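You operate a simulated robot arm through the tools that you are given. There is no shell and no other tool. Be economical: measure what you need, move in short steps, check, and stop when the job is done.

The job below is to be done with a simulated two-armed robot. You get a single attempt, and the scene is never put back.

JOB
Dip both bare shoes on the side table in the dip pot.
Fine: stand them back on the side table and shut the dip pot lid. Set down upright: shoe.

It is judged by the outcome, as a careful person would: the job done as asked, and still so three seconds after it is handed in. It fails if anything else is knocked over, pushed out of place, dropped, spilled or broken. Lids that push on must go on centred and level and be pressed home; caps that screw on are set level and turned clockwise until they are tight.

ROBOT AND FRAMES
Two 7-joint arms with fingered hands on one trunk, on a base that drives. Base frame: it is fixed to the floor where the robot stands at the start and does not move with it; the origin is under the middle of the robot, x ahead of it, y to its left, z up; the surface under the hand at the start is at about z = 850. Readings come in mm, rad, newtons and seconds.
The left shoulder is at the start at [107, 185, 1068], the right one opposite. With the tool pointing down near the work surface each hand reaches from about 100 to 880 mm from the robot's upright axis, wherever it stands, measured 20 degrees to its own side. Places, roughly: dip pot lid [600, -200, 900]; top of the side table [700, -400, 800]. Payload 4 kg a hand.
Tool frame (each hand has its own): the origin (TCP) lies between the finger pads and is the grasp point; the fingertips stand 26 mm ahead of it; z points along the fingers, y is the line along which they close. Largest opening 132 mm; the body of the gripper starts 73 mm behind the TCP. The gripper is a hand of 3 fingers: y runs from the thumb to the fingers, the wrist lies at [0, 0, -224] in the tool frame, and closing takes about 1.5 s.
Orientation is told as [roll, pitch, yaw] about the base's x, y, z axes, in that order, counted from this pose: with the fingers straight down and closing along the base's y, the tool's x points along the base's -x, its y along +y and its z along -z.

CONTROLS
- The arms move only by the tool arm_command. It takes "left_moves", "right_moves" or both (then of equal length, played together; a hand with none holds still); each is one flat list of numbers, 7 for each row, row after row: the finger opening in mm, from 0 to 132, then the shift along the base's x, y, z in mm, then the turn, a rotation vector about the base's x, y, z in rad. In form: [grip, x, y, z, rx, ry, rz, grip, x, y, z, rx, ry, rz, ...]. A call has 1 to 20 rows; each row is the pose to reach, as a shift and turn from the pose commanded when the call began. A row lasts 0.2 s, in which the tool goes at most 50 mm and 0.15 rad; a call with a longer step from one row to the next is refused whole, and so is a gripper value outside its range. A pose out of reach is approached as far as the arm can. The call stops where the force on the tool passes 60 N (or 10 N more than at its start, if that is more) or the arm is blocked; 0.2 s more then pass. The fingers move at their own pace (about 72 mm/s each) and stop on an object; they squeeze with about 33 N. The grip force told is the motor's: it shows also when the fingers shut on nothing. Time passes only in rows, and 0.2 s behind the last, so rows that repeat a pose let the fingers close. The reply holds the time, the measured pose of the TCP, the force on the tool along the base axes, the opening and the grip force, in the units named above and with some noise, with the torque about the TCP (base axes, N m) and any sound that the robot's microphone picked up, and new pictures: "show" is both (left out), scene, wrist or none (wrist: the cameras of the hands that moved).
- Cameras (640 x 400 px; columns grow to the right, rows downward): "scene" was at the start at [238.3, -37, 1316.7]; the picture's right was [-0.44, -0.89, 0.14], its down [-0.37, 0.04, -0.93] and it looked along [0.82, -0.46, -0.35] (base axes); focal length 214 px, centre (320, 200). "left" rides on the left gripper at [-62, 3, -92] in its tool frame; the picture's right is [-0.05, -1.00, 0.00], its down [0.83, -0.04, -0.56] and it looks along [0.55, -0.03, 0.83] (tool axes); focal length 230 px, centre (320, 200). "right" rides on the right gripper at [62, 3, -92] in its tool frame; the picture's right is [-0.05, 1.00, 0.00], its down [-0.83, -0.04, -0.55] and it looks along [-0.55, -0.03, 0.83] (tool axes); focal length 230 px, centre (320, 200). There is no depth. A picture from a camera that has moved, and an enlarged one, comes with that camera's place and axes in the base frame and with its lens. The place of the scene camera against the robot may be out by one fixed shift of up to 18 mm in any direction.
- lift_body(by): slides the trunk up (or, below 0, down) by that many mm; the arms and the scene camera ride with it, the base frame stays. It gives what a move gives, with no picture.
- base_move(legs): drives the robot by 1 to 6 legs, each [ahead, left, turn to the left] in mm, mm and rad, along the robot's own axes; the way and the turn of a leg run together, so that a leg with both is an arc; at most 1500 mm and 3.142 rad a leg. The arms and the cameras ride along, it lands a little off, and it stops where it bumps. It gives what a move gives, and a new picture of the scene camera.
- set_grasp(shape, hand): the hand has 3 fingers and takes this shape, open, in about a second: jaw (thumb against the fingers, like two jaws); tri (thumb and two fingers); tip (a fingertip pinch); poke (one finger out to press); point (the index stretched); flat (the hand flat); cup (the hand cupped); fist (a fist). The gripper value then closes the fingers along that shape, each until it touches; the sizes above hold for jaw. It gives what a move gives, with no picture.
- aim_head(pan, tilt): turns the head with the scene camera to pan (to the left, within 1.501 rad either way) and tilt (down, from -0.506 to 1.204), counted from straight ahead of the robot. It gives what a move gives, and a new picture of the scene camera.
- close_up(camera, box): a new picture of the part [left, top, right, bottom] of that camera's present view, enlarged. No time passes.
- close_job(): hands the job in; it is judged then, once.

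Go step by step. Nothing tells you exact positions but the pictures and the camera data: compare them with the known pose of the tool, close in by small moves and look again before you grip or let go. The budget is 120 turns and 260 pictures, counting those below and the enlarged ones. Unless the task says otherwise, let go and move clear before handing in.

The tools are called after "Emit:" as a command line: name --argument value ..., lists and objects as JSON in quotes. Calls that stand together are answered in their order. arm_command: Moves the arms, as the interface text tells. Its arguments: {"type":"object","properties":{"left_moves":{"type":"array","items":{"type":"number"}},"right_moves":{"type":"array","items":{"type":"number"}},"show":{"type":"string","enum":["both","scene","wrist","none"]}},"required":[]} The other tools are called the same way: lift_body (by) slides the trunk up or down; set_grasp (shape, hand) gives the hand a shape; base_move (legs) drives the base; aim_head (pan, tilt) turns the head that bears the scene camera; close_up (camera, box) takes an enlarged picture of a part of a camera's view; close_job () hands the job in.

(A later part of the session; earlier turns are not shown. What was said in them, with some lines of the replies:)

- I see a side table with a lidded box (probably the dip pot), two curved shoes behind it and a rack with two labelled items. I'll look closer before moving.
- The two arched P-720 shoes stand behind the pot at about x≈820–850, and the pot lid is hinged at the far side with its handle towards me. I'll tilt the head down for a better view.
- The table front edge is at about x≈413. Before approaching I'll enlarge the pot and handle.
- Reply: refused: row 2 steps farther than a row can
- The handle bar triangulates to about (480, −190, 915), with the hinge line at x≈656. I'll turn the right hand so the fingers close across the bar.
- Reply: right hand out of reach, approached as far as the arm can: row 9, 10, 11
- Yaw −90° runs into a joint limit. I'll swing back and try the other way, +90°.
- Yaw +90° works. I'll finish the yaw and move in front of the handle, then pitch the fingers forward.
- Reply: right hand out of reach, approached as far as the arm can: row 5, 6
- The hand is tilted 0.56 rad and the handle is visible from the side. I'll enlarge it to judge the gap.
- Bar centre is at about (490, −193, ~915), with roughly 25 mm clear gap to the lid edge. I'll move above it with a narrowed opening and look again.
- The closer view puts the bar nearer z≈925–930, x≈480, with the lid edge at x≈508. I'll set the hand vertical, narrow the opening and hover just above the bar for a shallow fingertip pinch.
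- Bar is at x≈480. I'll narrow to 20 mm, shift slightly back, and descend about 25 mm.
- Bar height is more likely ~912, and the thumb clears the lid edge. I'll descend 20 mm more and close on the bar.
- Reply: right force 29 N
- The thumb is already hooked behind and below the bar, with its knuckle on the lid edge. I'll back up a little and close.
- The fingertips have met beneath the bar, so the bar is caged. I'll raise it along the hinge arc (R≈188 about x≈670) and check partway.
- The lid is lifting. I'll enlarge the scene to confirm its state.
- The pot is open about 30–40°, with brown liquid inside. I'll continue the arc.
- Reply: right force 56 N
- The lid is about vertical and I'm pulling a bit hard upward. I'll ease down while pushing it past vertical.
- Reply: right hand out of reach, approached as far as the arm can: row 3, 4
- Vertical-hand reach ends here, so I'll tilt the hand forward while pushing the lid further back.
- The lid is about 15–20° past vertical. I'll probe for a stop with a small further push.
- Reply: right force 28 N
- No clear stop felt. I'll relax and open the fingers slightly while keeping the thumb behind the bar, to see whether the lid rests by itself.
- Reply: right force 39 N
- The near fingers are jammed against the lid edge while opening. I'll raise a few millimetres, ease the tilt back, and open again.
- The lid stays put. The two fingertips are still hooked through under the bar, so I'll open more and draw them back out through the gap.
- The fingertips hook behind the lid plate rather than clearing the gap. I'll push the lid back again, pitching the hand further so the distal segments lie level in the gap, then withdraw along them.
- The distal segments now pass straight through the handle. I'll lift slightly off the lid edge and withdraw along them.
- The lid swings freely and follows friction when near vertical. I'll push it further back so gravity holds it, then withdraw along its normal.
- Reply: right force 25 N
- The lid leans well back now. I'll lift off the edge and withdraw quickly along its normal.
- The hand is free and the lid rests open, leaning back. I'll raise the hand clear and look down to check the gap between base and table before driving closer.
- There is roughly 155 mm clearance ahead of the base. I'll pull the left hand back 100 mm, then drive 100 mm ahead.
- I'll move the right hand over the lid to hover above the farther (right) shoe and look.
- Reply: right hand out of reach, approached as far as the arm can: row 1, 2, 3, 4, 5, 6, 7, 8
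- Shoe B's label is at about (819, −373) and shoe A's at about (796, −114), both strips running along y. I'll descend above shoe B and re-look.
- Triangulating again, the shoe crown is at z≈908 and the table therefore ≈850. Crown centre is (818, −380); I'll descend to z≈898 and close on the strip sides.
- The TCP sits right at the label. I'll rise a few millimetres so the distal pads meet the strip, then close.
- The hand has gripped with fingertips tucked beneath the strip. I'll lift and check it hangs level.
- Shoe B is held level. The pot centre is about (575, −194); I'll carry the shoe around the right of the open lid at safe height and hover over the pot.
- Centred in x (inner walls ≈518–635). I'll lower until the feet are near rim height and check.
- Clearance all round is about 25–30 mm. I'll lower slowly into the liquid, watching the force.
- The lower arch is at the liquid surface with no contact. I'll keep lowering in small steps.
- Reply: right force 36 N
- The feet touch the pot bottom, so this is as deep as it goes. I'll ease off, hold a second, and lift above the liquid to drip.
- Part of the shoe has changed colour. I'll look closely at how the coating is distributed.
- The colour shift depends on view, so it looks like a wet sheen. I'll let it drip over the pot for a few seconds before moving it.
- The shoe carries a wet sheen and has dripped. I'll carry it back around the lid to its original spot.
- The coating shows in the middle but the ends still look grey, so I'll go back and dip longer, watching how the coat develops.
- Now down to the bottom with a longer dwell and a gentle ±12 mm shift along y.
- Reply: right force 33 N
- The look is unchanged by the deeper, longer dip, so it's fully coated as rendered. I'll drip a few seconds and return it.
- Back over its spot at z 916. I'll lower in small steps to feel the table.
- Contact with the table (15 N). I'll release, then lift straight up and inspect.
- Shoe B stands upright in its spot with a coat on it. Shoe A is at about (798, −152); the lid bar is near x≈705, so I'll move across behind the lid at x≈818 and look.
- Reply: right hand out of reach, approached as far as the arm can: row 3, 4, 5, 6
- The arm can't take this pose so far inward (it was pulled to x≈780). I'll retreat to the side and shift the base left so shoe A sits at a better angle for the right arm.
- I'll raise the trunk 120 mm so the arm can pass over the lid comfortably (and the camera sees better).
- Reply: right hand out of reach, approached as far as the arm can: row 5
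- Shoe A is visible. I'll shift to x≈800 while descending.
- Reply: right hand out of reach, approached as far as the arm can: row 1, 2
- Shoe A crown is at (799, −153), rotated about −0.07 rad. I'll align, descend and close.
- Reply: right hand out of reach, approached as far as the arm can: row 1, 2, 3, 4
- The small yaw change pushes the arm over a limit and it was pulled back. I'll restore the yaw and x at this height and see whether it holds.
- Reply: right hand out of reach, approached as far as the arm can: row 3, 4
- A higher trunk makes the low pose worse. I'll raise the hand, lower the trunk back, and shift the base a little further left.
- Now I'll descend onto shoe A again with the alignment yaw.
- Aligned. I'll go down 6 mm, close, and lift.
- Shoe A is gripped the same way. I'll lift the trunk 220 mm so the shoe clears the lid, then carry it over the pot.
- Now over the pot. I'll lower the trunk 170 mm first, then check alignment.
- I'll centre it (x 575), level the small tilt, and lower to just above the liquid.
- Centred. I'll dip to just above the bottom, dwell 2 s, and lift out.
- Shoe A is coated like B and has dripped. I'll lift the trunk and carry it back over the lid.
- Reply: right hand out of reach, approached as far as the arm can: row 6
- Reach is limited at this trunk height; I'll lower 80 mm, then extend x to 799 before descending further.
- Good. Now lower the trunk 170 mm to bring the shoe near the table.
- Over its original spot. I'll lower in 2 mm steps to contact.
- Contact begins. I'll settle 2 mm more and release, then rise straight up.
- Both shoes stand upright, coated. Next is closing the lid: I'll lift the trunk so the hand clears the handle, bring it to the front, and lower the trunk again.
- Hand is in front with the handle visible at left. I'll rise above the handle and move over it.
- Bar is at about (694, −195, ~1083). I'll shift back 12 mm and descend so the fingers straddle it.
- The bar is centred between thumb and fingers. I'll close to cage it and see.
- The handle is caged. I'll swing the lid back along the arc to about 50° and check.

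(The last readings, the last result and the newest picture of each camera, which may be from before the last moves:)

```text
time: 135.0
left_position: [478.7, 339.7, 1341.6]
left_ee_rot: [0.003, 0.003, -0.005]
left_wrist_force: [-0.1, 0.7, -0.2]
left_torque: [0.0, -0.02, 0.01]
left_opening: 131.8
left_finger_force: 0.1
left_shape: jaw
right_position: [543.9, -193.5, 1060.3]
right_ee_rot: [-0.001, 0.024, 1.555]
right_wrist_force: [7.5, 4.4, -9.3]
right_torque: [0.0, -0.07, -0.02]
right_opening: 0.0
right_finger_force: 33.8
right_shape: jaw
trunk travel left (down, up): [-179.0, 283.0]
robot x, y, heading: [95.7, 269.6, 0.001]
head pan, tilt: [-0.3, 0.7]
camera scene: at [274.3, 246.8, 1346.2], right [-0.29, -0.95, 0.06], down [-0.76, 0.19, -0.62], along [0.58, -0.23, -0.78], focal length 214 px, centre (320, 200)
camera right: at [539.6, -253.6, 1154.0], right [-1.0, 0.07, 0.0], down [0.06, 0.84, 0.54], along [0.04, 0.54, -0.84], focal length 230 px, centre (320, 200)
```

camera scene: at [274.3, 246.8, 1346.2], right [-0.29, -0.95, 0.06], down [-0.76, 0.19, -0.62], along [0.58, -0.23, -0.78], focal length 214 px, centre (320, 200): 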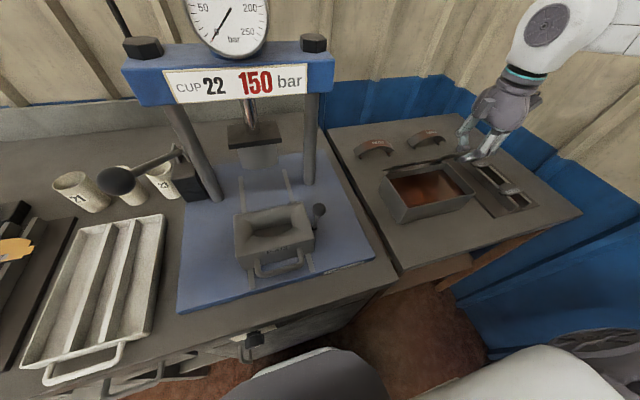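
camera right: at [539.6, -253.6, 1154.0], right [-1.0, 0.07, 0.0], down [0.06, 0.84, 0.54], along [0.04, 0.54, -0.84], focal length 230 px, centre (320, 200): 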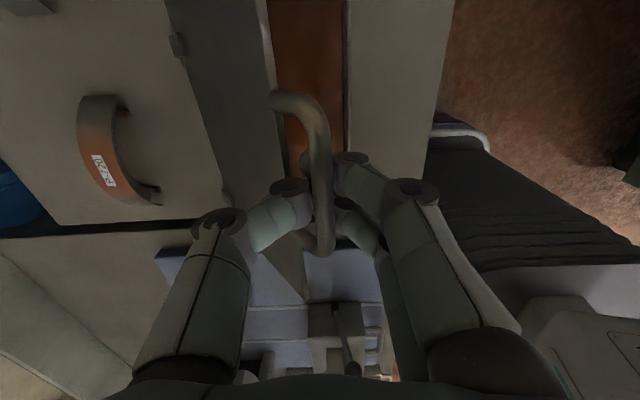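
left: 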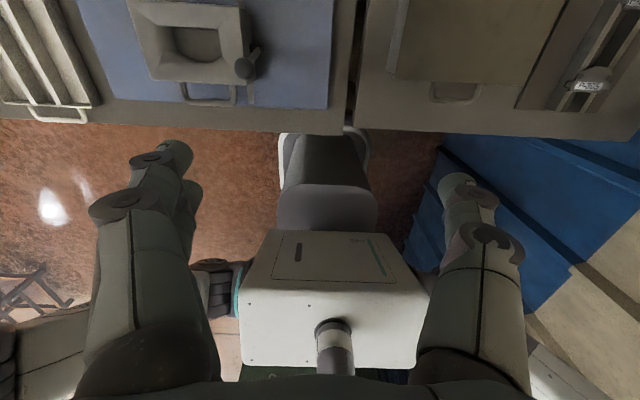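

The lid follows under control. I'll continue down to a few degrees from closed.

Emit:
arm_command --right_moves '[0, -15, 0, -17, 0, 0, 0, 0, -29, 0, -36, 0, 0, 0, 0, -41, 0, -56, 0, 0, 0, 0, -50, 0, -78, 0, 0, 0, 0, -54, 0, -92, 0, 0, 0, 0, -57, 0, -105, 0, 0, 0, 0, -58, 0, -113, 0, 0, 0]' --show "wrist"

Emit:
close_up --camera "scene" --box '[360, 100, 520, 230]'

```text
time: 136.6
left_position: [477.7, 340.2, 1341.8]
left_ee_rot: [0.0, 0.0, -0.003]
left_wrist_force: [0.1, 0.2, 0.8]
left_torque: [-0.05, -0.01, 0.01]
left_opening: 131.9
left_finger_force: 0.1
left_shape: jaw
right_position: [483.0, -192.5, 949.3]
right_ee_rot: [0.0, 0.023, 1.555]
right_wrist_force: [1.4, 0.4, -1.8]
right_torque: [0.01, -0.04, -0.01]
right_opening: 0.2
right_finger_force: 33.3
right_shape: jaw
trunk travel left (down, up): [-179.0, 283.0]
robot x, y, heading: [100.0, 269.1, -0.001]
head pan, tilt: [-0.3, 0.7]
camera right: at [480.5, -252.6, 1042.7], right [-1.0, 0.07, 0.0], down [0.06, 0.84, 0.54], along [0.04, 0.53, -0.84], focal length 230 px, centre (320, 200)
```

right: 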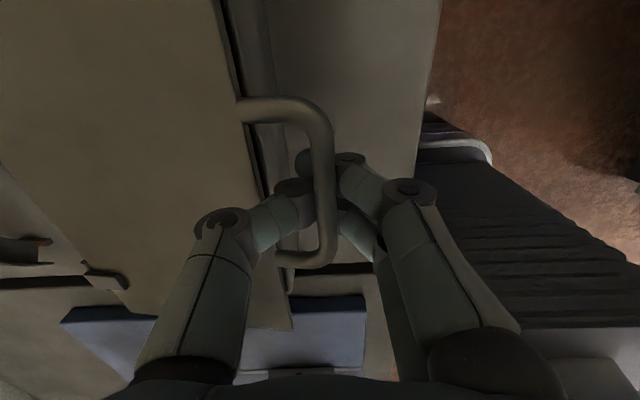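

```text
3.08 times, centred on (440, 165) of scene
camera zoom: at [272.7, 247.4, 1346.5], right [-0.29, -0.95, 0.06], down [-0.76, 0.19, -0.62], along [0.58, -0.23, -0.78], focal length 660 px, centre (-49, 308)
```

zoom: 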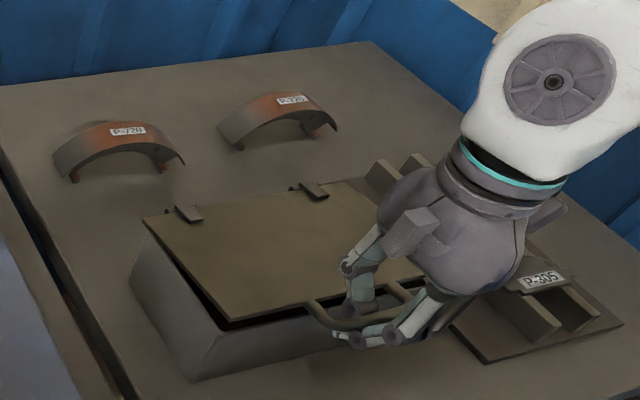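

Almost shut. I'll lower the last ~20 mm, open the fingers modestly and rise out.

Emit:
arm_command --right_moves '[0, -1, 0, -8, 0, 0, 0, 0, -2, 0, -14, 0, 0, 0, 0, -2, 0, -19, 0, 0, 0, 0, -2, 0, -21, 0, 0, 0]' --show "none"

Emit:
close_up --camera "scene" --box '[360, 100, 520, 230]'

```text
time: 137.6
left_position: [476.8, 340.7, 1340.9]
left_ee_rot: [-0.001, 0.002, -0.004]
left_wrist_force: [-0.1, 0.1, 0.0]
left_torque: [-0.02, -0.01, -0.03]
left_opening: 132.1
left_finger_force: 0.2
left_shape: jaw
right_position: [482.0, -192.9, 929.4]
right_ee_rot: [-0.001, 0.023, 1.553]
right_wrist_force: [-0.5, 1.4, 1.7]
right_torque: [0.0, -0.51, 0.0]
right_opening: 0.0
right_finger_force: 32.9
right_shape: jaw
trunk travel left (down, up): [-179.0, 283.0]
robot x, y, heading: [99.5, 268.0, -0.003]
head pan, tilt: [-0.3, 0.7]
```

```text
3.08 times, centred on (440, 165) of scene
camera zoom: at [272.2, 247.9, 1346.6], right [-0.29, -0.95, 0.06], down [-0.76, 0.19, -0.62], along [0.58, -0.23, -0.78], focal length 660 px, centre (-49, 308)
```

zoom: 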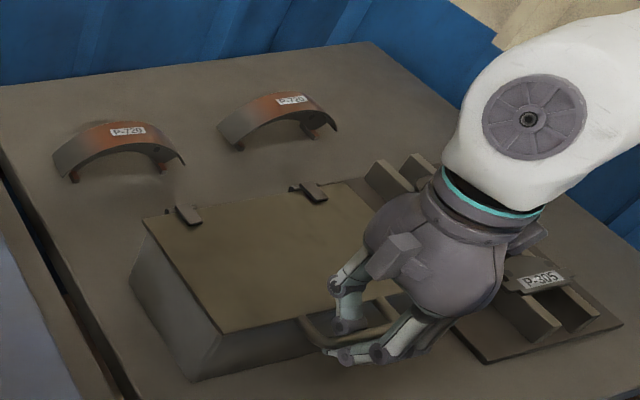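

The lid is shut. Now open to ~22 mm, then rise carefully.

Emit:
arm_command --right_moves '[10, -1, 0, 1, 0, 0, 0, 20, -2, 0, 1, 0, 0, 0, 22, -3, 0, 1, 0, 0, 0, 22, -3, 0, 1, 0, 0, 0, 22, -3, 0, 6, 0, 0, 0, 22, -3, 0, 12, 0, 0, 0, 22, -3, 0, 18, 0, 0, 0]' --show "wrist"

Emit:
close_up --camera "scene" --box '[360, 100, 520, 230]'

```text
time: 139.2
left_position: [477.1, 341.8, 1340.8]
left_ee_rot: [-0.001, 0.0, -0.002]
left_wrist_force: [-0.4, -0.1, -0.3]
left_torque: [0.02, -0.03, -0.02]
left_opening: 132.0
left_finger_force: 0.1
left_shape: jaw
right_position: [479.2, -194.1, 947.4]
right_ee_rot: [-0.003, 0.025, 1.554]
right_wrist_force: [-0.1, 0.7, 0.2]
right_torque: [-0.05, 0.0, -0.02]
right_opening: 21.6
right_finger_force: 0.0
right_shape: jaw
trunk travel left (down, up): [-179.0, 283.0]
robot x, y, heading: [102.4, 266.0, -0.001]
head pan, tilt: [-0.3, 0.7]
camera right: at [475.4, -253.3, 1040.4], right [-1.0, 0.07, 0.0], down [0.06, 0.84, 0.54], along [0.04, 0.53, -0.84], focal length 230 px, centre (320, 200)
```

right: 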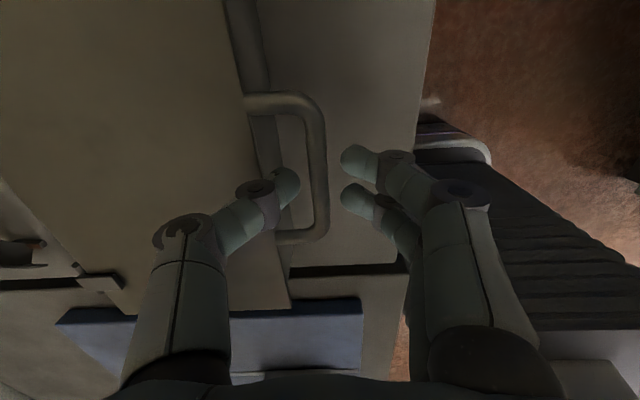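

```text
3.08 times, centred on (440, 165) of scene
camera zoom: at [272.5, 247.6, 1346.5], right [-0.29, -0.95, 0.06], down [-0.76, 0.19, -0.62], along [0.58, -0.23, -0.78], focal length 660 px, centre (-49, 308)
```

zoom: 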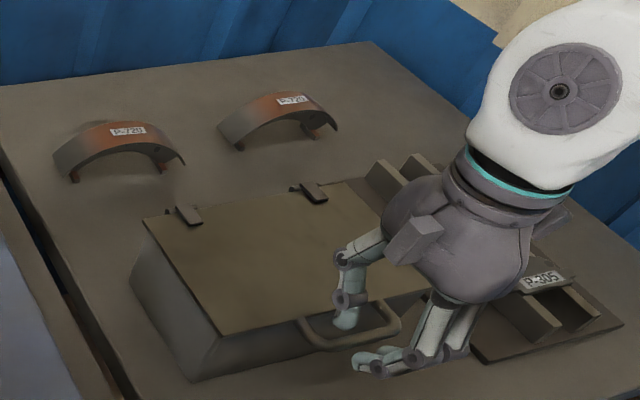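

Clear of the bar with the lid down. I'll raise the hand well away and take a final look.

Emit:
arm_command --right_moves '[22, 0, 0, 30, 0, 0, 0, 30, -5, 0, 70, 0, 0, 0, 40, -10, 0, 115, 0, 0, 0, 40, -20, -20, 160, 0, 0, 0, 40, -40, -50, 190, 0, 0, 0, 40, -60, -90, 200, 0, 0, 0]' --show "scene"

Emit:
close_up --camera "scene" --box '[340, 100, 580, 250]'

```text
refused: row 4 steps farther than a row can; nothing moved
```

```text
2.67 times, centred on (460, 175) of scene
camera zoom: at [272.5, 247.6, 1346.5], right [-0.29, -0.95, 0.06], down [-0.76, 0.19, -0.62], along [0.58, -0.23, -0.78], focal length 572 px, centre (-53, 267)
```

zoom: 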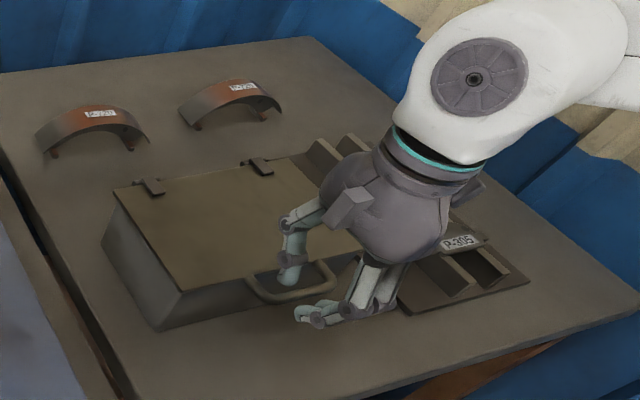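

One row stepped too far, so nothing moved; I'll repeat with smaller steps.

Emit:
arm_command --right_moves '[22, 0, 0, 30, 0, 0, 0, 30, -5, 0, 70, 0, 0, 0, 40, -10, 0, 115, 0, 0, 0, 40, -20, -10, 155, 0, 0, 0, 40, -35, -35, 180, 0, 0, 0, 40, -50, -70, 200, 0, 0, 0, 40, -60, -110, 210, 0, 0, 0]' --show "scene"

Emit:
close_up --camera "scene" --box '[340, 100, 580, 250]'

```text
time: 140.8
left_position: [477.3, 339.7, 1341.6]
left_ee_rot: [0.001, 0.0, -0.004]
left_wrist_force: [-0.7, 0.0, 0.2]
left_torque: [0.0, 0.01, -0.02]
left_opening: 131.7
left_finger_force: 0.0
left_shape: jaw
right_position: [418.0, -306.4, 1154.5]
right_ee_rot: [0.0, 0.022, 1.558]
right_wrist_force: [-0.7, -0.5, -0.6]
right_torque: [0.02, 0.01, 0.03]
right_opening: 39.4
right_finger_force: 0.0
right_shape: jaw
trunk travel left (down, up): [-179.0, 283.0]
robot x, y, heading: [96.1, 271.4, -0.001]
head pan, tilt: [-0.3, 0.7]
camera scene: at [272.2, 246.5, 1346.6], right [-0.29, -0.95, 0.06], down [-0.76, 0.19, -0.62], along [0.58, -0.23, -0.78], focal length 214 px, centre (320, 200)
```

scene: 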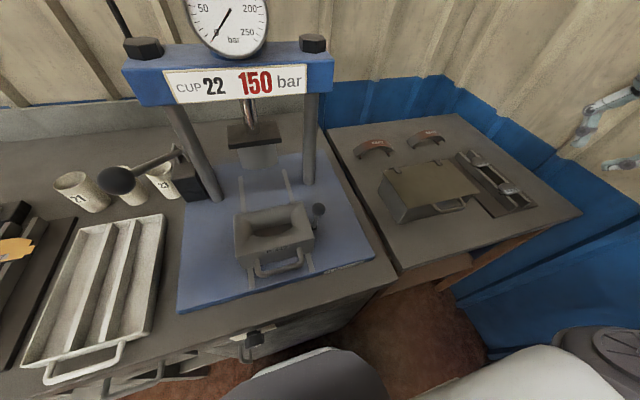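

```text
2.67 times, centred on (460, 175) of scene
camera zoom: at [272.2, 246.5, 1346.6], right [-0.29, -0.95, 0.06], down [-0.76, 0.19, -0.62], along [0.58, -0.23, -0.78], focal length 572 px, centre (-53, 267)
```

zoom: 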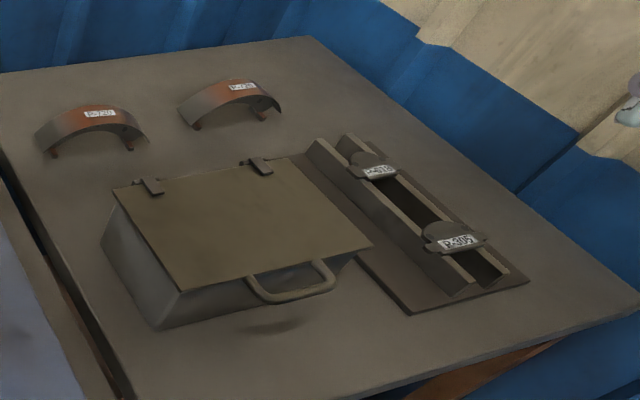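

The lid is shut level, both coated shoes stand upright in their places, the rack and pads are undisturbed, and the hands are clear. Handing in.

Emit:
close_job

```text
The job is handed in.
```

I dipped both P-720 shoes, stood them upright in their original spots on the side table, shut the dip pot lid and moved the hands clear.

One doubt is the coating: it shows on the crown and feet of each shoe, but the ends of the arches still look grey. I lowered the first shoe until its feet touched the pot bottom and held the second a few millimetres above it. A second, longer dip of the first shoe changed nothing visible.
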